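You operate a simulated robot arm through the tools that you are given. There is no shell and no other tool. Be economical: measure what you need, move in short steps, check, and stop when the job is done.

You are at the controls of a simulated robot arm. One attempt, no reset.

Task
Fetch the blue puck and set it on the brown cover. Then put the large bright ring on the counter of the stock rack away in the ring tray. Then turn the depth knob to 3 mm. Then put the small ring on the top of the parts bench away on the inside of the top tray. Then put the yellow holder on the shelf over the workbench. Then turn the heat knob to 50 degrees. Then push the bottom drawer of the workbench shut. Then fetch the cream holder and set it on the grey cover. Then take the red holder and put it on the top of the cooling bench. Then fetch the middle bright ring from the top of the workbench and set it on the yellow plate. Then put the step cloth on the steel tray. Then fetch the black brush from the bottom shelf of the wash bench and stand it on the top of the steel table. Then put the grey crate on the top of the cooling bench away on the low shelf of the ring rack. The order counts. Set down upright: black brush.

Only the result counts: the job must be done as asked and must still hold three seconds after the hand-in. Knocking over, shifting, dropping, spilling or breaking anything else fails it. A push-on lid holds only when it is set on centred and level and pressed home; a screw cap is set on level and turned clockwise until tight. Flat cloth is picked up by pressing the open fingertips on it (5 to 10 N) and closing them slowly along it; thin cloth reads only 2 to 8 mm in the jaws.

Robot
A 6-joint arm with a two-finger gripper on a trunk, on a base that drives. Base frame: it is fixed to the floor where the robot stands at the start and does not move with it; the origin is under the middle of the robot, x ahead of it, y to its left, z up; the surface under the hand at the start is at about z = 840. Units: mm, rad, N and s.
Its first joint turns from -2.897 to 2.897 rad. Places, roughly: black brush (5x5x12 cm) [-7000, -2600, 200]; blue puck [500, 0, 750]; bottom drawer of the workbench [-7000, -200, 500]; brown cover [250, 500, 750]; cream holder (6x6x3 cm) [-7800, 0, 900]; depth knob [-4900, 800, 900]; grey cover [-5000, 1250, 1000]; grey crate [-9250, -2500, 1000]; heat knob [-6100, 200, 900]; inside of the top tray [-2100, -3200, 900]; large bright ring (6x6x3 cm) [0, 1300, 900]; low shelf of the ring rack [-1100, -4000, 200]; middle bright ring (6x6x3 cm) [-8300, -200, 900]; red holder (6x6x5 cm) [-7800, -500, 900]; ring tray (33x22 cm) [-5320, -1140, 860]; shelf over the workbench (88x20 cm) [-8040, -40, 1440]; small ring (5x5x2 cm) [-5400, 1000, 900]; steel tray (36x19x10 cm) [-5600, 500, 900]; step cloth (11x7x3 cm) [-4500, -3700, 500]; top of the cooling bench [-9200, -2700, 900]; top of the steel table (20x15 cm) [-2220, -3520, 860]; yellow holder (6x6x5 cm) [-5700, 700, 900]; yellow plate (7x7x2 cm) [-8000, -200, 900]. Payload 2.45 kg.
Tool frame: the origin (TCP) lies between the finger pads and is the grasp point; the fingertips stand 20 mm ahead of it; z points along the fingers, y is the line along which they close. The gripper opens to 140 mm. The gripper's body begins 168 mm behind the TCP.
Orientation is that of the tool frame in the base frame, as [roll, pitch, yaw] about the fixed x, y, z axes, in that order (R = Rz(yaw) Ry(pitch) Rx(roll)). With the fingers straight down and closing along the base's y, the tool's x points along the base's -x, its y along +y and its z along -z.

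Tools
- The arm moves only by the tool apply_moves. Its argument "increments" is a list that holds one entry, the list of rows, each a list of 7 numbers: the opening in per cent of the stroke, from 0 (shut) to 100 (fully open), then the shift along the tool's x, y, z in mm, then the turn, a rotation vector about the tool's x, y, z in rad. In form: [[[jaw, tx, ty, tz, wx, wy, wz], ...]]. A call has 1 to 20 rows; each row shifts and turns the commanded pose from where the row before left it, along the tool's axes as they then stand. Each row takes 0.2 s and may step no farther than 50 mm and 0.15 rad from the row before; otherwise, or with a gripper value out of range, the whole call is refused. A pose out of reach is approached as far as the arm can. The call stops where the force on the tool passes 40 N (or 10 N more than at its start, if that is more) or the arm is blocked; 0.2 s more then pass. Each finger travels about 45 mm/s and halts on what it meets, pressing with about 35 N; the grip force reading is that of the motor and also rises with nothing between the fingers. The clock runs only during rows and for 0.2 s after the last one: add rows that do not move to give the fingers time. It gives the time, the measured TCP pose, the force on the tool (base axes), the opening and the grip force at its end, in the units of the frame above (readings bear some noise), with the torque about the TCP (base axes, N m) and any sound that the robot's microphone picked up.
- Cameras (640 x 400 px; columns grow to the right, rows downward): "scene" is now at [-120.2, 212.9, 1152.2]; the picture's right is [0.51, -0.86, 0.00], its down [-0.27, -0.16, -0.95] and it looks along [0.82, 0.48, -0.32] (base axes); focal length 222 px, centre (320, 200). "wrist" rides on the gripper at [78, 11, -209] in the tool frame; the picture's right is [-0.14, 0.99, 0.00], its down [-0.92, -0.13, -0.37] and it looks along [-0.37, -0.05, 0.93] (tool axes); focal length 280 px, centre (320, 200). There is no depth. A picture from a camera that has moved, and an enlarged one, comes with that camera's place and axes in the base frame and with its lens. The place of the scene camera against the robot may be out by one fixed shift of up to 25 mm in any direction.
- capture(camera): a new picture of that camera. The clock stands still meanwhile.
- drive_base(legs): drives the robot by 1 to 6 legs, each [ahead, left, turn to the left] in mm, mm and rad, along the robot's own axes; the way and the turn of a leg run together, so that a leg with both is an arc; at most 1500 mm and 3.142 rad a leg. The arm and the cameras ride along, it lands a little off, and it stops where it bumps. It gives what a move gives.
- head_to(pan, tilt): turns the head with the scene camera to pan (to the left, within 2.496 rad either way) and tilt (down, from -0.506 to 1.204), counted from straight ahead of the robot. It gives what a move gives.
- enlarge(camera, box): a new picture of the part [left, top, right, bottom] of that camera's present view, enlarged. The clock stands still meanwhile.
- finish_job(): hands the job in; it is judged then, once.

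Work in short steps. Places have to be worked out from the pictures, the camera data and where the tool is seen: move nearer, look again, correct. Check each grasp and each placing, and mend what went wrong. You have 556 turns and 354 pictures in all, those below and enlarged ones among them. Open the gripper and draw the arm clear of the work before you hand the job in, unless the task says otherwise.

The tools are called after "Emit:" as a command line: name --argument value ..., lists and objects as JSON in quotes. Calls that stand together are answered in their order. apply_moves: Moves the arm, as the interface text tells. Its arguments: {"type":"object","properties":{"increments":{"type":"array"}},"required":["increments"]} The other tools are called the same way: drive_base (legs) drives the base; head_to (pan, tilt) turns the head that bears the scene camera; capture (camera) takes a picture; enlarge (camera, box) takes an enlarged picture of a part of a camera's view; finish_job () hands the job in.

At the start:

```text
time: 0.0
tcp_pos: [139.7, 599.6, 1048.7]
orientation: [-3.141, -0.001, -3.141]
force: [-0.1, 0.2, 0.3]
ft_torque: [0.0, -0.02, 0.01]
gripper_width: 139.9
finger_force: 0.0
robot x, y, heading: [6.1, 4.5, -0.001]
head pan, tilt: [0.536, 0.323]
```

scene: 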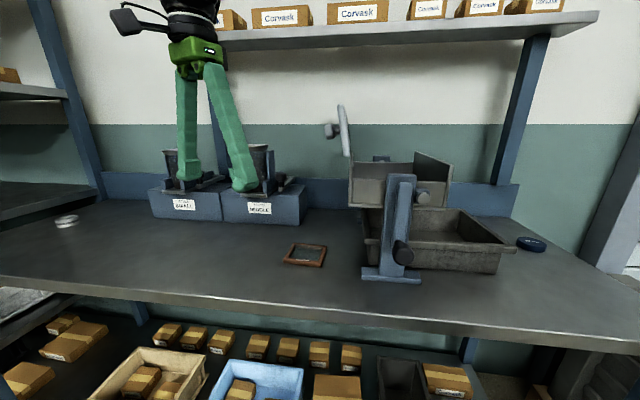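
wrist: 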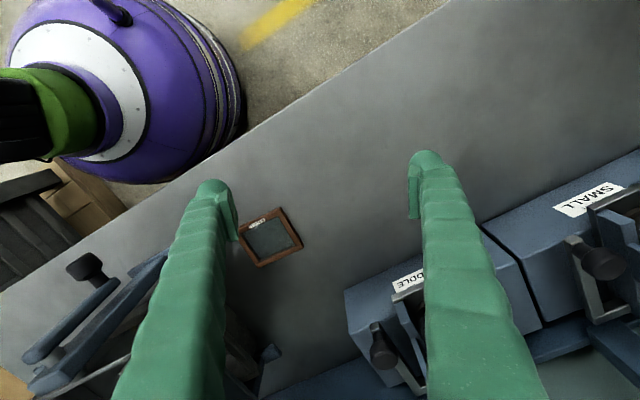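

The blue puck appears on the right at about (640,-10) and the brown cover near (283,493). I take close looks at both.

Emit:
enlarge --camera "scene" --box '[480, 200, 580, 270]'

Emit:
enlarge --camera "scene" --box '[260, 220, 360, 290]'

```text
5.71 times, centred on (530, 235) of scene
camera zoom: at [-120.2, 212.9, 1152.2], right [0.51, -0.86, 0.0], down [-0.27, -0.16, -0.95], along [0.82, 0.48, -0.32], focal length 1267 px, centre (-880, 0)
```

zoom: 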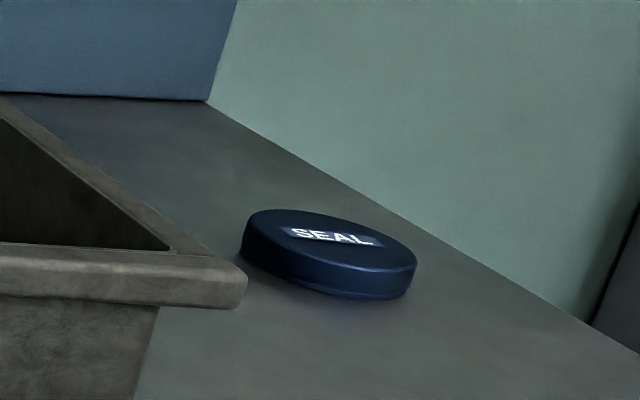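

```text
5.71 times, centred on (310, 255) of scene
camera zoom: at [-120.2, 212.9, 1152.2], right [0.51, -0.86, 0.0], down [-0.27, -0.16, -0.95], along [0.82, 0.48, -0.32], focal length 1267 px, centre (377, -114)
```

zoom: 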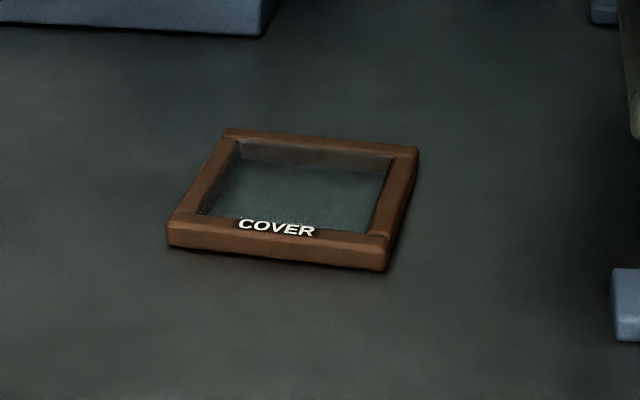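

Both views agree that the cover is near (280,498) and the puck near (622,-3). Before I cross over, I turn the head to see how tall the fixture in between is.

Emit:
head_to --pan 0.1 --tilt 0.4

Emit:
capture --camera "scene"

```text
time: 0.9
tcp_pos: [139.7, 599.7, 1049.8]
orientation: [3.141, -0.001, 3.141]
force: [0.5, -0.3, 0.1]
ft_torque: [0.0, -0.03, -0.02]
gripper_width: 139.9
finger_force: 0.1
robot x, y, heading: [-0.9, 0.7, 0.001]
head pan, tilt: [0.099, 0.4]
```

```text
349 pictures are left
camera scene: at [-108.3, 174.5, 1145.2], right [0.1, -0.99, 0.0], down [-0.39, -0.04, -0.92], along [0.92, 0.09, -0.39], focal length 222 px, centre (320, 200)
```

scene: 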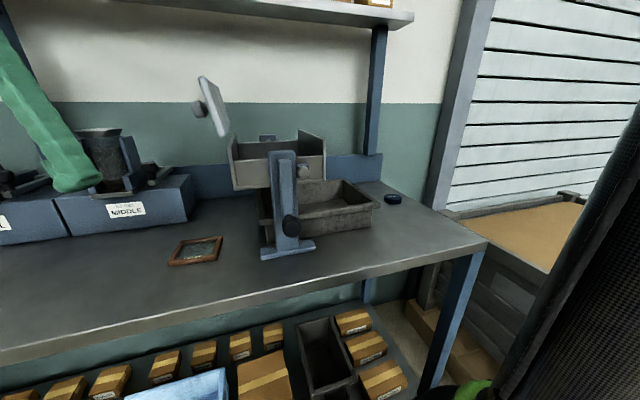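

The fixture's raised lid stands at about x=305, y=400, z up to 1190. I will pass on the robot's side of it, at x of about 190, and then reach out to the puck.

Emit:
apply_moves --increments '[[[100, -25, 0, -30, 0, 0, 0], [100, -20, -40, -30, 0, 0, 0], [100, 0, -50, 0, 0, 0, 0], [100, 0, -50, 0, 0, 0, 0], [100, 0, -50, 0, 0, 0, 0], [100, 0, -50, 0, 0, 0, 0], [100, 0, -50, 0, 0, 0, 0], [100, 0, -50, 0, 0, 0, 0], [100, 0, -50, 0, 0, 0, 0], [100, -10, -50, 0, 0, 0, 0], [100, -10, -50, 0, 0, 0, 0], [100, -20, -45, 0, 0, 0, 0], [100, -30, -40, 0, 0, 0, 0]]]'

```text
refused: row 2 steps farther than a row can; nothing moved
```

The second row was over the 50 mm step limit, so I split it.

Emit:
apply_moves --increments '[[[100, -25, 0, -30, 0, 0, 0], [100, -20, -20, -30, 0, 0, 0], [100, 0, -50, 0, 0, 0, 0], [100, 0, -50, 0, 0, 0, 0], [100, 0, -50, 0, 0, 0, 0], [100, 0, -50, 0, 0, 0, 0], [100, 0, -50, 0, 0, 0, 0], [100, 0, -50, 0, 0, 0, 0], [100, 0, -50, 0, 0, 0, 0], [100, -10, -48, 0, 0, 0, 0], [100, -10, -48, 0, 0, 0, 0], [100, -20, -45, 0, 0, 0, 0], [100, -30, -40, 0, 0, 0, 0], [100, -30, -30, 0, 0, 0, 0]]]'

```text
time: 3.9
tcp_pos: [285.4, 20.6, 1109.9]
orientation: [-3.141, 0.002, -3.127]
force: [0.2, -5.5, 0.5]
ft_torque: [1.04, 0.08, -0.04]
gripper_width: 139.9
finger_force: 0.1
robot x, y, heading: [3.7, -0.5, 0.003]
head pan, tilt: [0.099, 0.4]
```

The crossing went clear. I reach out over the puck and look with the wrist camera.

Emit:
apply_moves --increments '[[[100, -50, -5, 0, 0, 0, 0], [100, -50, -5, 0, 0, 0, 0], [100, -50, -5, 0, 0, 0, 0], [100, -50, -5, 20, 0, 0, 0], [100, -50, -5, 20, 0, 0, 0], [100, 0, 0, 30, 0, 0, 0], [100, 0, 0, 0, 0, 0, 0]]]'

Emit:
capture --camera "wrist"

```text
refused: row 1 steps farther than a row can; nothing moved
```

```text
348 pictures are left
camera wrist: at [206.1, 30.4, 1318.1], right [0.12, 0.99, 0.0], down [0.92, -0.11, 0.37], along [0.37, -0.04, -0.93], focal length 280 px, centre (320, 200)
```

wrist: 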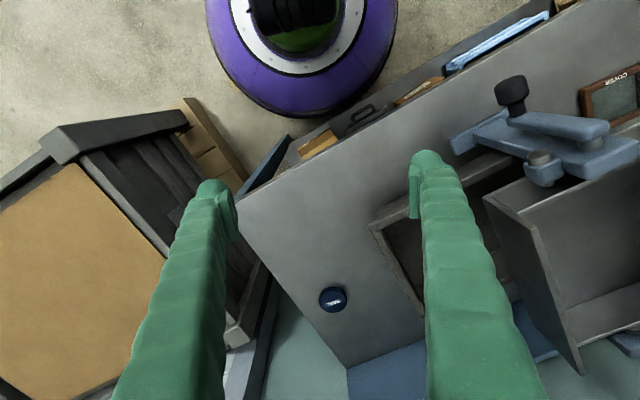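

The puck shows near (616,10), and the bench is skewed to my axes. I move out over it with smaller rows.

Emit:
apply_moves --increments '[[[100, -49, 0, 0, 0, 0, 0], [100, -49, -4, 0, 0, 0, 0], [100, -49, -4, 0, 0, 0, 0], [100, -45, -4, 20, 0, 0, 0], [100, -45, -4, 20, 0, 0, 0], [100, -45, 0, 20, 0, 0, 0], [100, -30, 0, 30, 0, 0, 0], [100, 0, 0, 0, 0, 0, 0]]]'

Emit:
capture --camera "wrist"

```text
time: 5.7
tcp_pos: [596.7, 1.8, 1015.4]
orientation: [3.141, 0.0, 3.141]
force: [0.0, 0.3, -0.2]
ft_torque: [-0.01, -0.01, -0.01]
gripper_width: 140.0
finger_force: 0.0
robot x, y, heading: [-2.1, 0.3, -0.0]
head pan, tilt: [0.099, 0.4]
```

```text
347 pictures are left
camera wrist: at [517.4, 11.8, 1222.5], right [0.14, 0.99, 0.0], down [0.92, -0.13, 0.37], along [0.37, -0.05, -0.93], focal length 280 px, centre (320, 200)
```

wrist: 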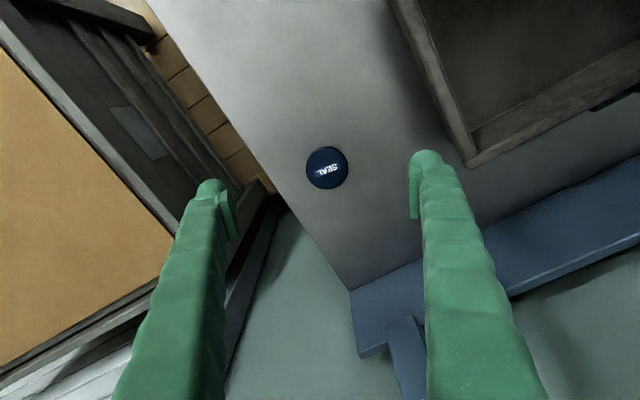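

The puck is at (619,6) with the bench edge about 63 mm to its right. I narrow the jaws to 84 mm, centre over the puck and go down.

Emit:
apply_moves --increments '[[[60, -22, 5, 0, 0, 0, 0], [60, 0, 0, 40, 0, 0, 0], [60, 0, 0, 40, 0, 0, 0], [60, 0, 0, 40, 0, 0, 0], [60, 0, 0, 15, 0, 0, 0], [60, 0, 0, 0, 0, 0, 0]]]'

Emit:
capture --camera "wrist"

```text
time: 7.1
tcp_pos: [619.2, 5.2, 882.7]
orientation: [-3.142, 0.0, -3.14]
force: [-1.1, -0.5, 0.2]
ft_torque: [-0.03, 0.02, 0.01]
gripper_width: 84.2
finger_force: 0.0
robot x, y, heading: [-2.8, 2.0, -0.001]
head pan, tilt: [0.099, 0.4]
```

```text
346 pictures are left
camera wrist: at [541.7, 16.4, 1091.1], right [0.14, 0.99, 0.0], down [0.92, -0.13, 0.37], along [0.36, -0.05, -0.93], focal length 280 px, centre (320, 200)
```

wrist: 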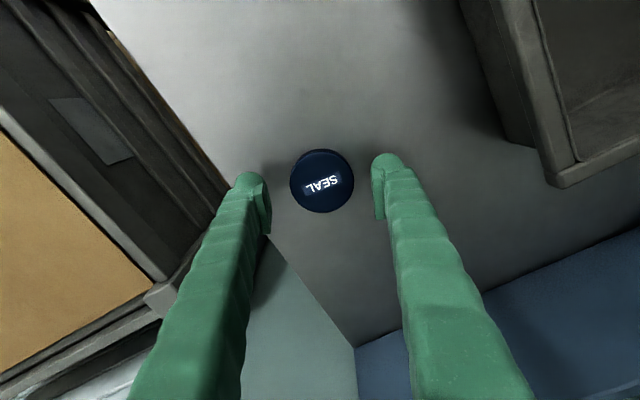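

I shift a few millimetres, drop to grip height and close slowly.

Emit:
apply_moves --increments '[[[60, 3, 2, 10, 0, 0, 0], [60, 0, 0, 8, 0, 0, 0], [60, 0, 0, 0, 0, 0, 0], [45, 0, 0, 0, 0, 0, 0], [35, 0, 0, 0, 0, 0, 0], [30, 0, 0, 0, 0, 0, 0], [30, 0, 0, 0, 0, 0, 0], [30, 0, 0, 0, 0, 0, 0]]]'

```text
time: 8.5
tcp_pos: [618.2, 9.8, 871.0]
orientation: [3.141, 0.004, -3.141]
force: [4.7, 0.3, 101.5]
ft_torque: [-0.14, -0.2, 0.04]
gripper_width: 46.7
finger_force: 23.8
robot x, y, heading: [-1.8, -0.4, 0.002]
head pan, tilt: [0.099, 0.4]
stopped in row 6: the force on the tool passed its limit at 46 N (the readings are from after the stop); the commanded pose is now the measured one
```

The force jumped to about 100 N with the width at 47 mm, so the fingers may have ridden up on the puck. I open, lift a little and look.

Emit:
apply_moves --increments '[[[40, 0, 0, -10, 0, 0, 0], [60, 0, 0, -10, 0, 0, 0], [60, 0, 0, 0, 0, 0, 0], [60, 0, 0, 0, 0, 0, 0]]]'

Emit:
capture --camera "wrist"

```text
time: 9.5
tcp_pos: [618.5, 9.4, 886.7]
orientation: [3.141, 0.0, -3.142]
force: [-0.8, 0.4, 0.3]
ft_torque: [0.0, 0.05, 0.01]
gripper_width: 84.1
finger_force: 0.0
robot x, y, heading: [1.3, 6.1, -0.001]
head pan, tilt: [0.099, 0.4]
```

```text
345 pictures are left
camera wrist: at [539.8, 19.1, 1094.1], right [0.14, 0.99, 0.0], down [0.92, -0.13, 0.37], along [0.37, -0.05, -0.93], focal length 280 px, centre (320, 200)
```

wrist: 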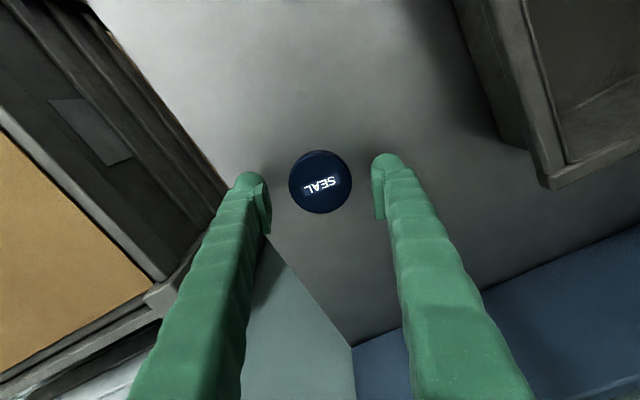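

The puck has not moved and sits centred. The surface may lie lower than 840, so I feel down beside the puck in small steps.

Emit:
apply_moves --increments '[[[60, 0, 0, 12, 0, 0, 0], [60, 0, 0, 8, 0, 0, 0], [60, 0, 0, 3, 0, 0, 0], [60, 0, 0, 0, 0, 0, 0], [60, 0, 0, 0, 0, 0, 0]]]'

```text
time: 10.7
tcp_pos: [616.5, 7.6, 864.6]
orientation: [3.141, 0.0, 3.14]
force: [-0.4, 0.0, 0.0]
ft_torque: [-0.01, -0.01, 0.0]
gripper_width: 84.0
finger_force: 0.0
robot x, y, heading: [4.6, -0.0, 0.004]
head pan, tilt: [0.099, 0.4]
```

Emit:
apply_moves --increments '[[[60, 0, 0, 2, 0, 0, 0], [60, 0, 0, 2, 0, 0, 0], [60, 0, 0, 0, 0, 0, 0]]]'

```text
time: 11.5
tcp_pos: [617.4, 8.4, 859.4]
orientation: [3.141, 0.0, 3.141]
force: [0.7, -1.2, 0.4]
ft_torque: [0.03, 0.0, 0.01]
gripper_width: 84.0
finger_force: 0.0
robot x, y, heading: [0.3, 1.8, 0.006]
head pan, tilt: [0.099, 0.4]
```

Still no contact with the tips at 839, so the surface is lower than that. I keep feeling down.

Emit:
apply_moves --increments '[[[60, 0, 0, 2, 0, 0, 0], [60, 0, 0, 2, 0, 0, 0], [60, 0, 0, 2, 0, 0, 0], [60, 0, 0, 0, 0, 0, 0]]]'

Emit:
enlarge --camera "wrist" --box '[220, 120, 420, 245]'

```text
time: 12.2
tcp_pos: [617.3, 8.5, 857.1]
orientation: [3.141, 0.0, -3.14]
force: [-7.2, -0.3, 18.2]
ft_torque: [0.15, 0.1, -0.15]
gripper_width: 83.7
finger_force: 0.0
robot x, y, heading: [0.3, 0.7, 0.003]
head pan, tilt: [0.099, 0.4]
stopped in row 3: the force on the tool passed its limit at 49 N (the readings are from after the stop); the commanded pose is now the measured one
```

```text
3.20 times, centred on (320, 182) of wrist
camera zoom: at [538.7, 19.4, 1065.5], right [0.14, 0.99, 0.0], down [0.92, -0.13, 0.37], along [0.37, -0.05, -0.93], focal length 897 px, centre (320, 256)
```

zoom: 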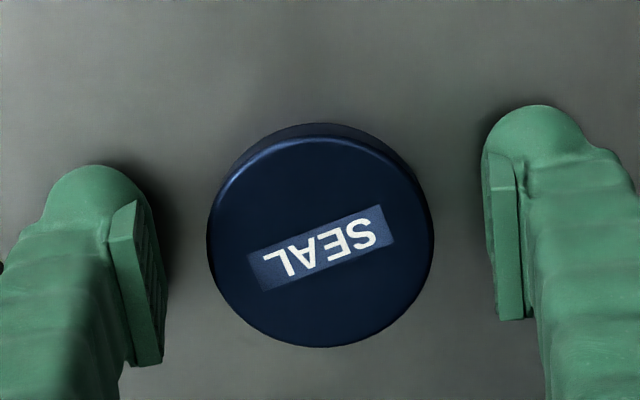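

The table is at about z=838. I raise 3 mm and close on the puck at that level.

Emit:
apply_moves --increments '[[[60, 0, 0, -3, 0, 0, 0], [55, 0, 0, 0, 0, 0, 0], [50, 0, 0, 0, 0, 0, 0], [45, 0, 0, 0, 0, 0, 0], [41, 0, 0, 0, 0, 0, 0], [38, 0, 0, 0, 0, 0, 0], [36, 0, 0, 0, 0, 0, 0], [36, 0, 0, 0, 0, 0, 0]]]'

```text
time: 14.0
tcp_pos: [618.0, 9.2, 858.8]
orientation: [-3.14, 0.001, -3.14]
force: [-0.2, 0.5, 1.1]
ft_torque: [0.01, 0.0, -0.05]
gripper_width: 56.4
finger_force: 35.1
robot x, y, heading: [0.4, -3.2, -0.004]
head pan, tilt: [0.099, 0.4]
```

The puck is held, reading 56 mm wide. I lift it and retreat the way I came.

Emit:
apply_moves --increments '[[[36, 0, 0, -20, 0, 0, 0], [36, 0, 0, -40, 0, 0, 0], [36, 0, 0, -45, 0, 0, 0], [36, 0, 0, -49, 0, 0, 0], [36, 20, 0, -45, 0, 0, 0], [36, 40, 0, -28, 0, 0, 0], [36, 40, 0, -25, 0, 0, 0.14], [36, 49, 0, 0, 0, 0, 0], [36, 49, 0, 0, 0, 0, 0], [36, 49, 0, 0, 0, 0, 0], [36, 49, 0, 0, 0, 0, 0], [36, 49, 0, 0, 0, 0, 0], [36, 0, 0, 0, 0, 0, 0]]]'

```text
time: 16.8
tcp_pos: [275.0, 43.6, 1110.5]
orientation: [3.142, 0.0, 3.002]
force: [-0.8, -0.2, -0.6]
ft_torque: [-0.02, 0.05, 0.0]
gripper_width: 56.2
finger_force: 34.9
robot x, y, heading: [-0.3, -3.1, -0.0]
head pan, tilt: [0.099, 0.4]
```

Now I turn the hand a quarter turn, so that it stays clear of the raised lid when I set the puck down.

Emit:
apply_moves --increments '[[[36, 30, 0, 0, 0, 0, 0.143], [36, 30, 0, 0, 0, 0, 0.143], [36, 20, 0, 0, 0, 0, 0.143], [36, 0, 0, 0, 0, 0, 0.143], [36, 0, 0, 0, 0, 0, 0.143], [36, 0, 0, 0, 0, 0, 0.143], [36, 0, 0, 0, 0, 0, 0.143], [36, 0, 0, 0, 0, 0, 0.143], [36, 0, 0, 0, 0, 0, 0.143], [36, 0, 0, 0, 0, 0, 0.143], [36, 0, 0, 0, 0, 0, 0]]]'

```text
time: 19.2
tcp_pos: [198.6, 62.1, 1111.7]
orientation: [-3.14, -0.001, 1.572]
force: [-0.1, -0.1, -1.6]
ft_torque: [-0.03, -0.03, -0.02]
gripper_width: 56.5
finger_force: 35.3
robot x, y, heading: [-0.2, -0.7, 0.001]
head pan, tilt: [0.099, 0.4]
```

Emit:
apply_moves --increments '[[[36, 48, -5, 0, 0, 0, 0], [36, 48, -5, 0, 0, 0, 0], [36, 48, -5, 0, 0, 0, 0], [36, 48, 0, 0, 0, 0, 0], [36, 48, 0, 0, 0, 0, 0], [36, 48, 0, 0, 0, 0, 0], [36, 48, 0, 0, 0, 0, 0], [36, 48, 0, 0, 0, 0, 0], [36, 48, 0, 0, 0, 0, 0], [36, 5, 30, 0, 0, 0, 0], [36, 0, 30, 0, 0, 0, 0], [36, 0, 0, 0, 0, 0, 0]]]'

Emit:
capture --camera "wrist"

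Emit:
head_to --pan 0.6 --tilt 0.4

Emit:
capture --camera "scene"

```text
time: 21.8
tcp_pos: [243.7, 501.6, 1111.9]
orientation: [3.141, 0.001, 1.572]
force: [-0.2, -0.1, -1.1]
ft_torque: [0.03, 0.0, -0.01]
gripper_width: 56.3
finger_force: 35.0
robot x, y, heading: [-2.4, -0.4, 0.001]
head pan, tilt: [0.099, 0.4]
```

```text
343 pictures are left
camera wrist: at [253.0, 578.7, 1319.6], right [0.99, -0.14, 0.0], down [-0.13, -0.92, 0.37], along [-0.05, -0.37, -0.93], focal length 280 px, centre (320, 200)
```

wrist: 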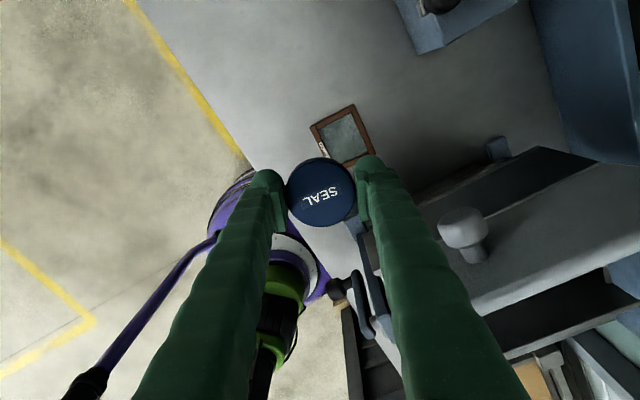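

```text
time: 22.8
tcp_pos: [242.5, 500.9, 1111.7]
orientation: [-3.141, -0.001, 1.572]
force: [-0.3, -0.3, -0.5]
ft_torque: [-0.01, 0.03, -0.01]
gripper_width: 56.1
finger_force: 35.0
robot x, y, heading: [2.7, 4.0, -0.0]
head pan, tilt: [0.6, 0.4]
```

```text
342 pictures are left
camera scene: at [-123.9, 217.5, 1145.2], right [0.56, -0.83, 0.0], down [-0.32, -0.22, -0.92], along [0.76, 0.52, -0.39], focal length 222 px, centre (320, 200)
```

scene: 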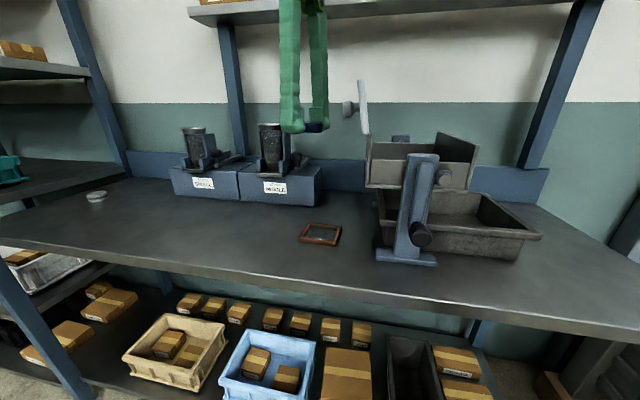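

The cover shows at (280,496), but the lid's knob is at about (347,465,1137) and leaves too little room for an upright wrist. I will set the puck down on free counter near (235,610), turn and lean the hand away from the lid, and grasp it again.

Emit:
apply_moves --increments '[[[36, 48, -4, 0, 0, 0, 0], [36, 48, -4, 0, 0, 0, 0], [36, 15, 0, 0, 0, 0, 0], [36, 0, 0, 0, 0, 0, -0.141], [36, 0, 0, 0, 0, 0, -0.141], [36, 0, 0, 0, 0, 0, -0.141], [36, 0, 0, 0, 0, 0, -0.141], [36, 0, 0, 0, 0, 0, -0.141], [36, 0, 0, 0, 0, 0, -0.141], [36, 0, 0, 0, 0, 0, -0.141], [36, 0, 0, 0, 0, 0, -0.141], [36, 0, 0, 48, 0, 0, 0], [36, 0, 0, 48, 0, 0, 0], [36, 0, 0, 48, 0, 0, 0], [36, 0, 0, 0, 0, 0, 0]]]'

Emit:
capture --camera "wrist"

```text
time: 25.9
tcp_pos: [236.8, 611.3, 966.3]
orientation: [3.141, -0.001, 2.699]
force: [-0.9, 0.4, -1.1]
ft_torque: [0.01, -0.05, -0.01]
gripper_width: 56.2
finger_force: 34.8
robot x, y, heading: [2.4, 1.5, 0.004]
head pan, tilt: [0.6, 0.4]
```

```text
341 pictures are left
camera wrist: at [168.6, 654.8, 1173.6], right [0.55, 0.84, 0.0], down [0.78, -0.51, 0.37], along [0.31, -0.2, -0.93], focal length 280 px, centre (320, 200)
```

wrist: 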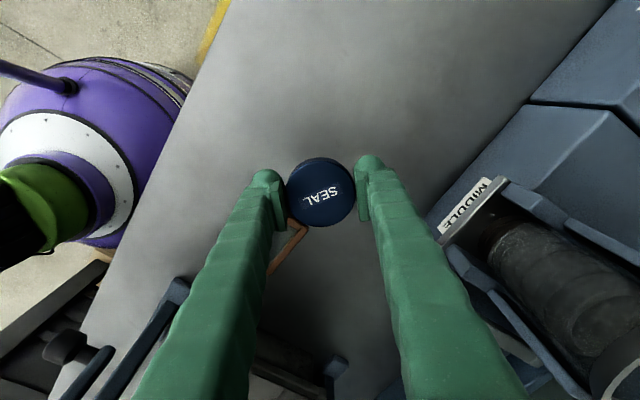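

The spot is clear. I lower the puck to the counter.

Emit:
apply_moves --increments '[[[36, 0, 0, 45, 0, 0, 0], [36, 0, 0, 40, 0, 0, 0], [36, 0, 0, 14, 0, 0, 0], [36, 0, 0, 4, 0, 0, 0], [36, 0, 0, 2, 0, 0, 0], [36, 0, 0, 2, 0, 0, 0], [36, 0, 0, 0, 0, 0, 0]]]'

```text
time: 27.6
tcp_pos: [235.6, 611.4, 860.4]
orientation: [3.14, 0.0, 2.701]
force: [0.1, -0.1, -1.3]
ft_torque: [0.02, -0.02, -0.03]
gripper_width: 56.6
finger_force: 34.9
robot x, y, heading: [2.2, -0.8, 0.002]
head pan, tilt: [0.6, 0.4]
```

Emit:
apply_moves --increments '[[[36, 0, 0, 1, 0, 0, 0], [36, 0, 0, 1, 0, 0, 0], [36, 0, 0, 0, 0, 0, 0], [45, 0, 0, 0, 0, 0, 0], [60, 0, 0, 0, 0, 0, 0], [60, 0, 0, -8, 0, 0, 0], [60, 0, 0, -6, 0, -0.1, 0], [60, 0, 0, 0, 0, -0.1, 0], [60, 0, 0, 0, 0, 0, 0]]]'

Emit:
capture --camera "wrist"

```text
time: 29.6
tcp_pos: [235.2, 611.0, 873.1]
orientation: [-3.141, 0.201, 2.699]
force: [1.3, -0.5, -0.2]
ft_torque: [0.0, 0.01, 0.0]
gripper_width: 84.2
finger_force: 0.0
robot x, y, heading: [2.4, 1.6, -0.003]
head pan, tilt: [0.6, 0.4]
```

```text
340 pictures are left
camera wrist: at [132.9, 671.6, 1060.3], right [0.55, 0.84, 0.03], down [0.69, -0.47, 0.55], along [0.47, -0.28, -0.84], focal length 280 px, centre (320, 200)
```

wrist: 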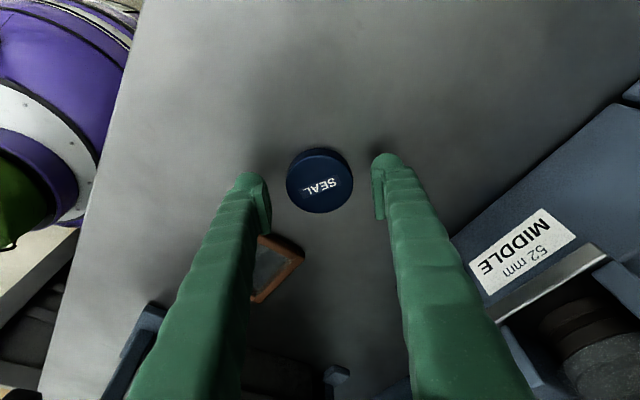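

The hand now leans away from the lid. I lower it straight over the puck and close.

Emit:
apply_moves --increments '[[[60, 4, 0, 5, 0, 0, 0], [60, 1, 0, 4, 0, 0, 0], [60, 0, 0, 0, 0, 0, 0], [55, 0, 0, 0, 0, 0, 0], [50, 0, 0, 0, 0, 0, 0], [45, 0, 0, 0, 0, 0, 0], [41, 0, 0, 0, 0, 0, 0], [38, 0, 0, 0, 0, 0, 0], [36, 0, 0, 0, 0, 0, 0], [36, 0, 0, 0, 0, 0, 0]]]'

```text
time: 31.8
tcp_pos: [233.8, 612.7, 862.6]
orientation: [-3.141, 0.201, 2.701]
force: [-0.2, -1.0, 1.2]
ft_torque: [-0.01, -0.05, -0.03]
gripper_width: 56.5
finger_force: 35.1
robot x, y, heading: [-2.5, -0.5, 0.001]
head pan, tilt: [0.6, 0.4]
```

I lift the puck and carry it over to the cover, keeping the lean.

Emit:
apply_moves --increments '[[[36, -6, 0, -29.4, 0, 0, 0], [36, -6, 0, -29.4, 0, 0, 0], [36, -29.3, -28.2, 6, 0, 0, 0], [36, -29.3, -28.2, 6, 0, 0, 0], [36, -29.3, -28.2, 6, 0, 0, 0], [36, 0, 0, 0, 0, 0, 0], [36, 0, 0, 0, 0, 0, 0]]]'

Emit:
capture --camera "wrist"

Emit:
capture --camera "scene"

```text
time: 33.4
tcp_pos: [278.1, 498.1, 922.1]
orientation: [3.141, 0.202, 2.7]
force: [-0.3, 0.4, -1.3]
ft_torque: [-0.01, -0.02, 0.0]
gripper_width: 56.4
finger_force: 34.7
robot x, y, heading: [1.3, -1.7, 0.005]
head pan, tilt: [0.6, 0.4]
```

```text
339 pictures are left
camera wrist: at [175.0, 559.0, 1110.3], right [0.55, 0.84, 0.03], down [0.69, -0.47, 0.54], along [0.47, -0.28, -0.84], focal length 280 px, centre (320, 200)
```

wrist: 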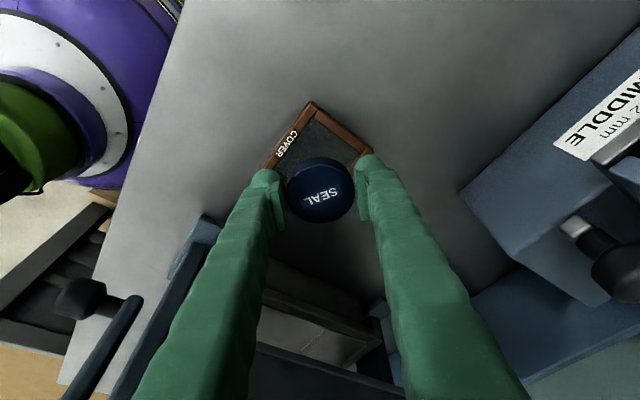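

```text
338 pictures are left
camera scene: at [-124.0, 217.6, 1145.2], right [0.56, -0.83, 0.0], down [-0.32, -0.22, -0.92], along [0.76, 0.52, -0.39], focal length 222 px, centre (320, 200)
```

scene: 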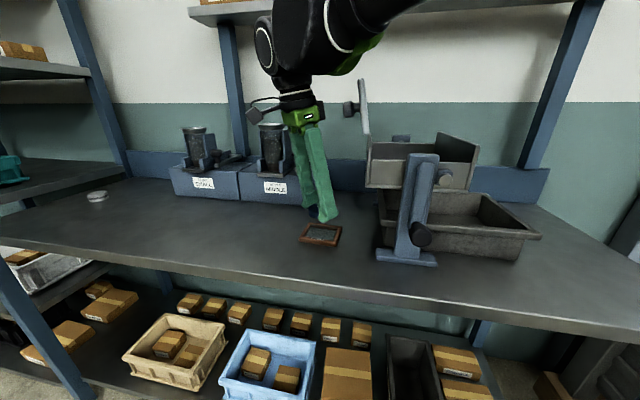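

The puck lines up with the cover at (280,496). I lower it until it touches.

Emit:
apply_moves --increments '[[[36, 5, 0, 25, 0, 0, 0], [36, 3.6, 0, 17.6, 0, 0, 0], [36, 0.4, 0, 2, 0, 0, 0], [36, 0.4, 0, 2, 0, 0, 0], [36, 0.4, 0, 2, 0, 0, 0], [36, 0, 0, 0, 0, 0, 0]]]'

Emit:
enlarge --camera "scene" --box '[270, 180, 370, 242]'

```text
time: 34.8
tcp_pos: [278.1, 498.9, 873.9]
orientation: [3.139, 0.201, 2.7]
force: [2.9, 0.3, 37.7]
ft_torque: [-0.02, -0.2, -0.03]
gripper_width: 56.5
finger_force: 34.4
robot x, y, heading: [-2.4, 3.2, 0.002]
head pan, tilt: [0.6, 0.4]
```

```text
6.40 times, centred on (320, 211) of scene
camera zoom: at [-124.2, 216.9, 1145.3], right [0.56, -0.83, 0.0], down [-0.32, -0.22, -0.92], along [0.76, 0.52, -0.39], focal length 1419 px, centre (320, 130)
```

zoom: 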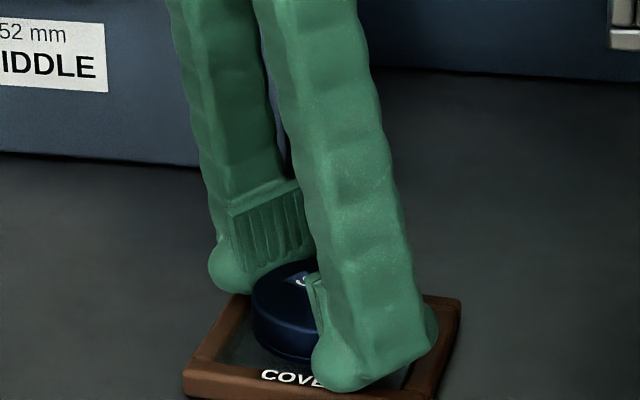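

Contact is at 38 N with the puck inside the frame. I ease up slightly and release gently.

Emit:
apply_moves --increments '[[[36, -0.3, 0, -1.5, 0, 0, 0], [36, 0, 0, 0, 0, 0, 0], [39, 0, 0, 0, 0, 0, 0], [42, 0, 0, 0, 0, 0, 0], [48, 0, 0, 0, 0, 0, 0], [55, 0, 0, 0, 0, 0, 0], [58, 0, 0, 0, 0, 0, 0]]]'

Emit:
capture --camera "wrist"

```text
time: 36.4
tcp_pos: [278.7, 498.6, 875.3]
orientation: [-3.141, 0.201, 2.702]
force: [-0.1, -0.9, -1.1]
ft_torque: [0.04, 0.04, 0.0]
gripper_width: 81.2
finger_force: 0.0
robot x, y, heading: [0.1, -0.9, 0.0]
head pan, tilt: [0.6, 0.4]
```

```text
336 pictures are left
camera wrist: at [175.9, 558.6, 1063.1], right [0.54, 0.84, 0.03], down [0.69, -0.47, 0.54], along [0.47, -0.28, -0.84], focal length 280 px, centre (320, 200)
```

wrist: 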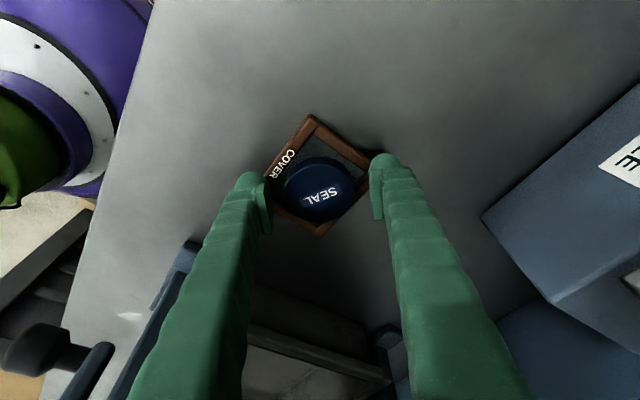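

Now I lift away along the lean to inspect the placing.

Emit:
apply_moves --increments '[[[60, 0, 0, -30, 0, 0, 0], [65, 0, 0, -40, 0, 0, 0], [70, 0, 0, -40, 0, 0, 0], [70, 0, 0, -45, 0, 0, 0], [70, 0, 0, 0, 0, 0, 0]]]'

Emit:
enlarge --camera "wrist" --box '[240, 80, 400, 180]'

Emit:
enlarge --camera "scene" --box '[280, 200, 380, 262]'

```text
time: 37.5
tcp_pos: [249.3, 514.2, 1028.9]
orientation: [-3.141, 0.2, 2.701]
force: [-0.3, 0.4, 0.5]
ft_torque: [-0.02, 0.02, 0.0]
gripper_width: 98.2
finger_force: 0.0
robot x, y, heading: [-1.9, -0.2, -0.001]
head pan, tilt: [0.6, 0.4]
```

```text
4.00 times, centred on (320, 130) of wrist
camera zoom: at [146.2, 572.9, 1216.2], right [0.54, 0.84, 0.03], down [0.69, -0.47, 0.54], along [0.47, -0.28, -0.84], focal length 1122 px, centre (320, 480)
```

zoom: 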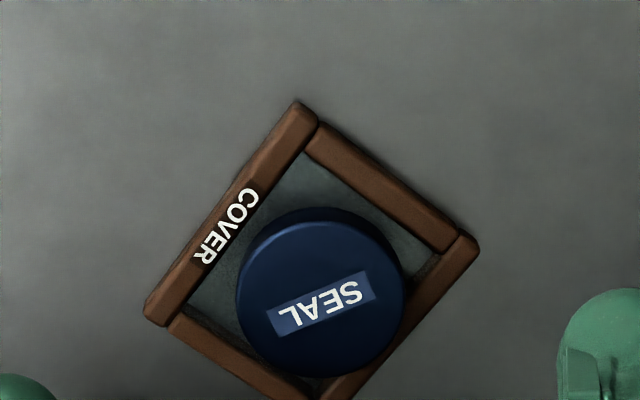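

```text
6.40 times, centred on (330, 231) of scene
camera zoom: at [-124.0, 217.6, 1145.2], right [0.56, -0.83, 0.0], down [-0.32, -0.22, -0.92], along [0.76, 0.52, -0.39], focal length 1419 px, centre (256, 2)
```

zoom: 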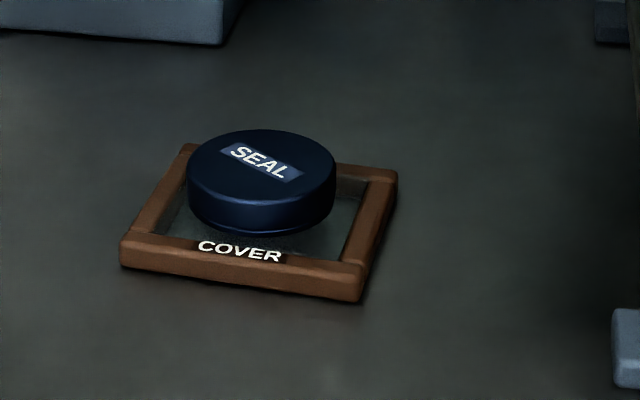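

The puck lies flat and centred on the cover. Next is the large ring, seen at about (39,1300) on the counter. I look left to check the way there.

Emit:
head_to --pan 1.5 --tilt 0.4

Emit:
capture --camera "scene"

Emit:
head_to --pan 2.49 --tilt 0.4

Emit:
capture --camera "scene"

Emit:
head_to --pan -2.49 --tilt 0.3

Emit:
capture --camera "scene"

```text
time: 38.8
tcp_pos: [248.8, 512.9, 1027.9]
orientation: [-3.141, 0.2, 2.7]
force: [-0.3, 0.3, 0.5]
ft_torque: [0.0, 0.02, 0.0]
gripper_width: 98.0
finger_force: 0.1
robot x, y, heading: [1.0, -0.3, -0.004]
head pan, tilt: [1.499, 0.4]
```

```text
333 pictures are left
camera scene: at [-193.7, 257.6, 1145.2], right [1.0, -0.07, 0.0], down [-0.03, -0.39, -0.92], along [0.07, 0.92, -0.39], focal length 222 px, centre (320, 200)
```

scene: 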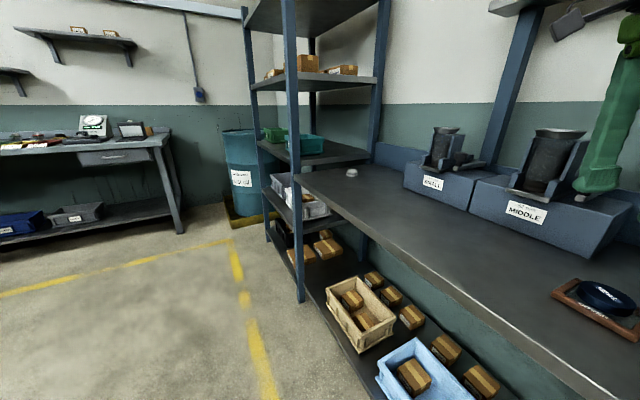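

```text
time: 40.0
tcp_pos: [247.9, 513.2, 1027.9]
orientation: [-3.142, 0.201, 2.7]
force: [1.3, 0.5, -0.7]
ft_torque: [0.01, 0.01, 0.02]
gripper_width: 97.7
finger_force: 0.1
robot x, y, heading: [0.1, -4.1, -0.002]
head pan, tilt: [2.491, 0.4]
```

```text
332 pictures are left
camera scene: at [-274.1, 221.4, 1145.2], right [0.61, 0.79, 0.0], down [0.31, -0.24, -0.92], along [-0.73, 0.56, -0.39], focal length 222 px, centre (320, 200)
```

scene: 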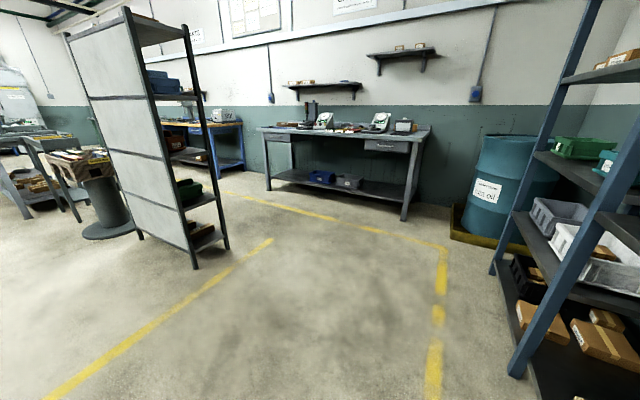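

```text
time: 43.9
tcp_pos: [247.4, 512.8, 1029.4]
orientation: [-3.141, 0.202, 2.699]
force: [-1.1, -0.4, 0.6]
ft_torque: [-0.01, -0.01, 0.01]
gripper_width: 97.6
finger_force: 0.1
robot x, y, heading: [-1.8, 1.2, -0.0]
head pan, tilt: [-2.491, 0.3]
```

```text
331 pictures are left
camera scene: at [-274.7, 108.7, 1154.4], right [-0.61, 0.8, 0.0], down [0.24, 0.18, -0.96], along [-0.76, -0.58, -0.3], focal length 222 px, centre (320, 200)
```

scene: 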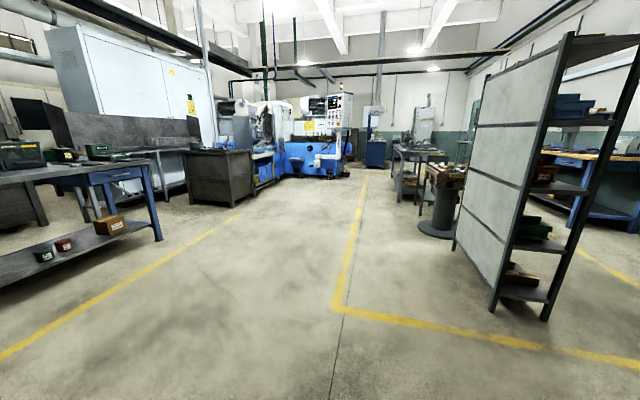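

The floor along the bench is clear and the rack post stands at about (-240,1326). I straighten the hand and drive along the bench edge so the ring comes into reach.

Emit:
apply_moves --increments '[[[70, 0, 0, -20, 0, 0.1, 0], [70, 0, 0, -30, 0, 0.1, 0], [70, 0, 0, -30, 0, 0, 0], [70, 0, 0, 0, 0, 0, 0]]]'

Emit:
head_to --pan 1.0 --tilt 0.45

Emit:
drive_base --legs '[[-293, 690, 0]]'

Emit:
capture --camera "scene"

Emit:
capture --camera "wrist"

```text
time: 44.9
tcp_pos: [241.5, 514.4, 1105.1]
orientation: [3.141, 0.001, 2.7]
force: [-0.1, 0.2, -0.3]
ft_torque: [0.0, -0.02, -0.02]
gripper_width: 98.2
finger_force: 0.0
robot x, y, heading: [-1.4, -4.2, 0.001]
head pan, tilt: [-2.491, 0.3]
```

```text
time: 47.9
tcp_pos: [241.6, 515.6, 1105.6]
orientation: [-3.141, -0.003, 2.698]
force: [-0.2, -0.2, 0.3]
ft_torque: [0.0, 0.0, -0.01]
gripper_width: 97.9
finger_force: 0.1
robot x, y, heading: [4.2, 2.0, 0.001]
head pan, tilt: [1.0, 0.45]
```

```text
time: 51.9
tcp_pos: [-48.4, 1204.8, 1105.1]
orientation: [-3.141, -0.001, 2.698]
force: [0.1, -0.7, 0.1]
ft_torque: [-0.01, 0.01, -0.01]
gripper_width: 98.0
finger_force: 0.1
robot x, y, heading: [-290.9, 688.1, -0.004]
head pan, tilt: [1.0, 0.45]
```

```text
330 pictures are left
camera scene: at [-442.6, 933.1, 1140.5], right [0.84, -0.54, 0.0], down [-0.24, -0.37, -0.9], along [0.49, 0.76, -0.44], focal length 222 px, centre (320, 200)
```

scene: 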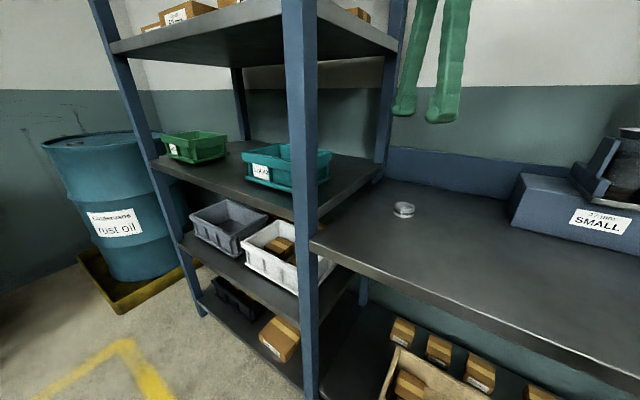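

```text
329 pictures are left
camera wrist: at [-115.4, 1247.7, 1313.0], right [0.55, 0.84, 0.0], down [0.78, -0.51, 0.37], along [0.31, -0.2, -0.93], focal length 280 px, centre (320, 200)
```

wrist: 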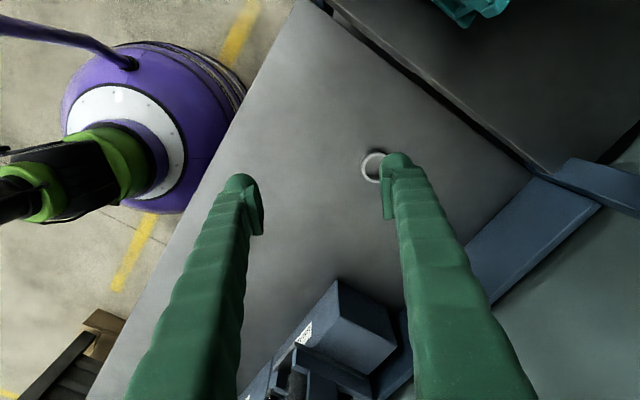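

The ring is at about (37,1257). I centre over it and come down partway.

Emit:
apply_moves --increments '[[[80, -27, 41.6, 0, 0, 0, 0], [80, -27, 41.6, 0, 0, 0, 0], [80, 0, 0, 48, 0, 0, 0], [80, 0, 0, 48, 0, 0, 0], [80, 0, 0, 40, 0, 0, 0], [80, 0, 0, 0, 0, 0, 0]]]'

Emit:
capture --camera "wrist"

```text
time: 53.3
tcp_pos: [35.8, 1254.2, 969.4]
orientation: [3.142, 0.001, 2.696]
force: [0.5, -0.6, -0.6]
ft_torque: [0.0, -0.02, -0.03]
gripper_width: 111.9
finger_force: 0.0
robot x, y, heading: [-294.2, 688.0, -0.009]
head pan, tilt: [1.0, 0.45]
```

```text
328 pictures are left
camera wrist: at [-30.8, 1298.4, 1176.7], right [0.55, 0.84, 0.0], down [0.78, -0.51, 0.37], along [0.31, -0.2, -0.93], focal length 280 px, centre (320, 200)
```

wrist: 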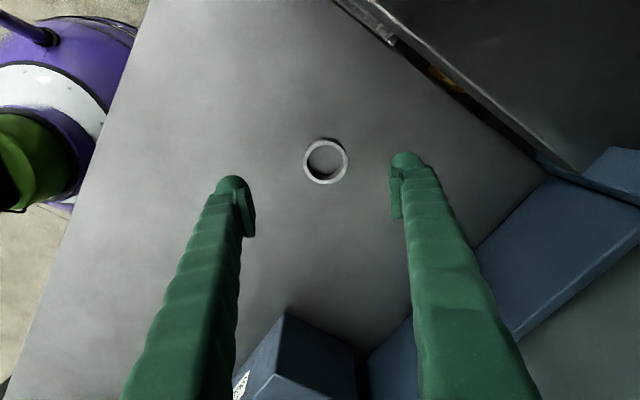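

Emit:
apply_moves --increments '[[[70, -0.7, 7, 30, 0, 0, 0], [65, 0, 0, 45, 0, 0, 0], [60, 0, 0, 25, 0, 0, 0], [60, 0, 0, 6, 0, 0, 0], [60, 0, 0, 0, 0, 0, 0]]]'

Emit:
capture --camera "wrist"

```text
time: 54.5
tcp_pos: [39.9, 1261.8, 863.1]
orientation: [3.141, 0.0, 2.699]
force: [0.5, 0.4, -0.8]
ft_torque: [-0.04, -0.03, -0.01]
gripper_width: 84.1
finger_force: 0.1
robot x, y, heading: [-291.7, 693.2, 0.003]
head pan, tilt: [1.0, 0.45]
```

```text
327 pictures are left
camera wrist: at [-26.3, 1304.7, 1070.7], right [0.55, 0.84, 0.0], down [0.78, -0.51, 0.37], along [0.31, -0.2, -0.93], focal length 280 px, centre (320, 200)
```

wrist: 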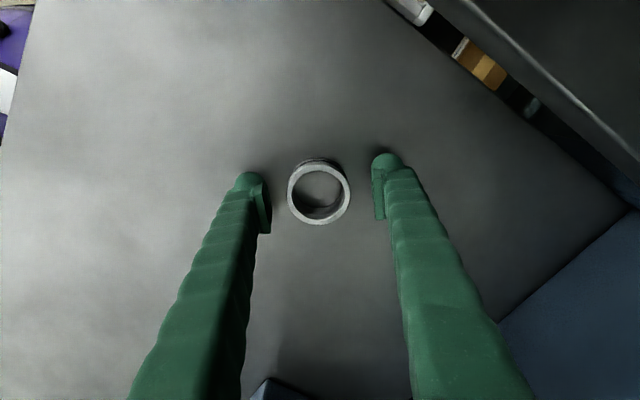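

The ring is centred between the fingers, so I close and lift.

Emit:
apply_moves --increments '[[[52, 0, 0, 0, 0, 0, 0], [45, 0, 0, 0, 0, 0, 0], [40, 0, 0, 0, 0, 0, 0], [36, 0, 0, 0, 0, 0, 0], [33, 0, 0, 0, 0, 0, 0], [33, 0, 0, 0, 0, 0, 0], [33, 0, 0, 0, 0, 0, 0], [33, 0, 0, -30, 0, 0, 0], [33, 0, 0, -49, 0, 0, 0], [33, 0, 0, -49, 0, 0, 0], [33, 0, 0, -49, 0, 0, 0], [33, 0, 0, -49, 0, 0, 0], [33, 0, 0, 0, 0, 0, 0]]]'

Emit:
capture --camera "wrist"

```text
time: 57.3
tcp_pos: [39.7, 1263.0, 1087.8]
orientation: [-3.141, -0.001, 2.698]
force: [0.5, -1.1, -0.6]
ft_torque: [-0.02, 0.03, 0.01]
gripper_width: 50.7
finger_force: 35.1
robot x, y, heading: [-294.3, 690.9, -0.0]
head pan, tilt: [1.0, 0.45]
```

```text
326 pictures are left
camera wrist: at [-26.4, 1305.8, 1296.1], right [0.55, 0.84, 0.0], down [0.78, -0.51, 0.37], along [0.31, -0.2, -0.93], focal length 280 px, centre (320, 200)
```

wrist: 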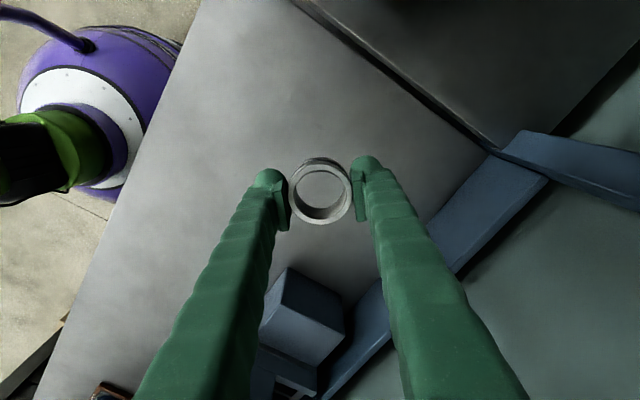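

The ring is held. I pull the hand away from the rack post, back off from the bench, and then tuck the arm for driving.

Emit:
apply_moves --increments '[[[33, -25, -22, 0, 0, 0, 0], [33, -25, -22, 0, 0, 0, 0], [33, -25, -22, 0, 0, 0, 0], [33, 0, 0, 0, 0, 0, 0]]]'

Emit:
drive_base --legs '[[-736, -312, 0]]'

Emit:
apply_moves --increments '[[[33, -10, -47, 0, 0, 0, 0], [33, -10, -47, 0, 0, 0, 0], [33, -10, -47, 0, 0, 0, 0], [33, -10, -47, 0, 0, 0, 0], [33, -10, -47, 0, 0, 0, 0], [33, -10, -47, 0, 0, 0, 0], [33, -10, -47, 0, 0, 0, 0], [33, -10, -47, 0, 0, 0, 0], [33, 0, 0, 0, 0, 0, 0]]]'

```text
time: 58.3
tcp_pos: [79.6, 1171.5, 1087.1]
orientation: [3.141, -0.002, 2.699]
force: [0.1, 0.0, -1.1]
ft_torque: [0.02, -0.01, 0.01]
gripper_width: 50.6
finger_force: 35.4
robot x, y, heading: [-292.4, 689.8, 0.003]
head pan, tilt: [1.0, 0.45]
```

```text
time: 62.7
tcp_pos: [-671.1, 860.3, 1088.6]
orientation: [-3.14, 0.0, 2.681]
force: [0.8, 0.5, -1.7]
ft_torque: [0.01, 0.01, 0.02]
gripper_width: 50.6
finger_force: 35.2
robot x, y, heading: [-1051.0, 384.5, -0.018]
head pan, tilt: [1.0, 0.45]
```

```text
time: 64.7
tcp_pos: [-764.3, 484.4, 1089.1]
orientation: [3.14, 0.001, 2.684]
force: [-0.3, 0.6, -1.8]
ft_torque: [0.01, -0.03, -0.02]
gripper_width: 50.8
finger_force: 35.0
robot x, y, heading: [-1050.0, 384.9, -0.017]
head pan, tilt: [1.0, 0.45]
```

The arm is tucked. I turn towards the room aisle and drive down it, keeping to the clear strip beside the tables.

Emit:
drive_base --legs '[[0, 0, -2.72], [1200, 500, 0], [1400, 0, 0]]'

Emit:
head_to --pan 0 --tilt 0.3

Emit:
capture --camera "scene"

```text
time: 84.4
tcp_pos: [-3556.1, -1202.3, 1088.5]
orientation: [3.142, 0.0, -0.073]
force: [-0.5, -0.1, -1.2]
ft_torque: [0.0, -0.01, 0.04]
gripper_width: 50.6
finger_force: 34.8
robot x, y, heading: [-3331.3, -1003.4, -2.782]
head pan, tilt: [1.0, 0.45]
```

```text
time: 85.7
tcp_pos: [-3556.9, -1202.7, 1088.8]
orientation: [-3.141, 0.0, -0.073]
force: [0.0, 0.3, -1.3]
ft_torque: [-0.02, -0.03, 0.02]
gripper_width: 50.6
finger_force: 34.9
robot x, y, heading: [-3330.3, -1001.5, -2.772]
head pan, tilt: [0.0, 0.3]
```

```text
325 pictures are left
camera scene: at [-3188.2, -1140.1, 1154.4], right [-0.36, 0.93, 0.0], down [0.28, 0.11, -0.96], along [-0.89, -0.34, -0.3], focal length 222 px, centre (320, 200)
```

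scene: 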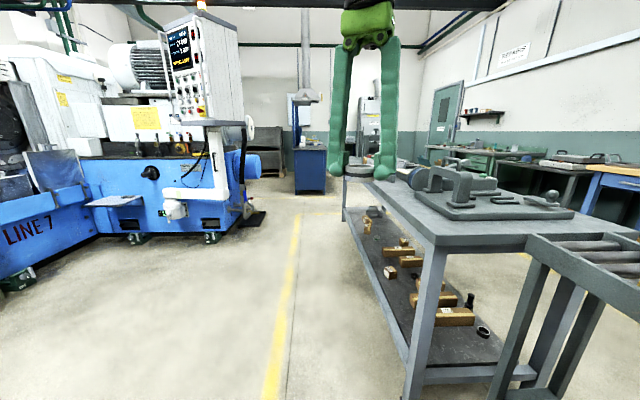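

The long table's edge is to my right at about 0.3 m. I drive on along it towards the ring tray.

Emit:
drive_base --legs '[[1450, 100, 0.03]]'

Emit:
head_to --pan -1.0 --tilt 0.4

Emit:
capture --camera "scene"

```text
time: 88.8
tcp_pos: [-3858.9, -1337.9, 1090.9]
orientation: [3.141, 0.001, -0.108]
force: [1.0, 0.4, -2.1]
ft_torque: [-0.01, 0.02, 0.0]
gripper_width: 50.5
finger_force: 35.2
robot x, y, heading: [-3627.8, -1146.5, -2.809]
head pan, tilt: [0.0, 0.3]
stopped in leg 1: the robot was blocked; the commanded pose is now the measured one
```

```text
time: 90.0
tcp_pos: [-3858.5, -1339.7, 1089.6]
orientation: [-3.141, 0.0, -0.107]
force: [-0.1, 0.7, -0.9]
ft_torque: [-0.01, 0.0, -0.01]
gripper_width: 50.5
finger_force: 35.2
robot x, y, heading: [-3626.9, -1146.0, -2.803]
head pan, tilt: [-1.0, 0.4]
```

```text
324 pictures are left
camera scene: at [-3472.8, -1201.6, 1145.2], right [0.62, 0.79, 0.0], down [0.31, -0.24, -0.92], along [-0.72, 0.57, -0.39], focal length 222 px, centre (320, 200)
```

scene: 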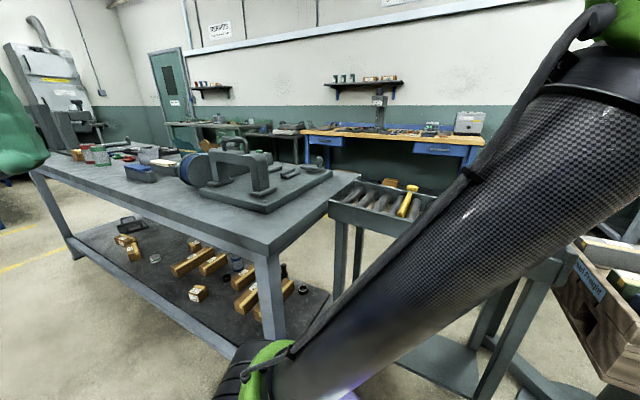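

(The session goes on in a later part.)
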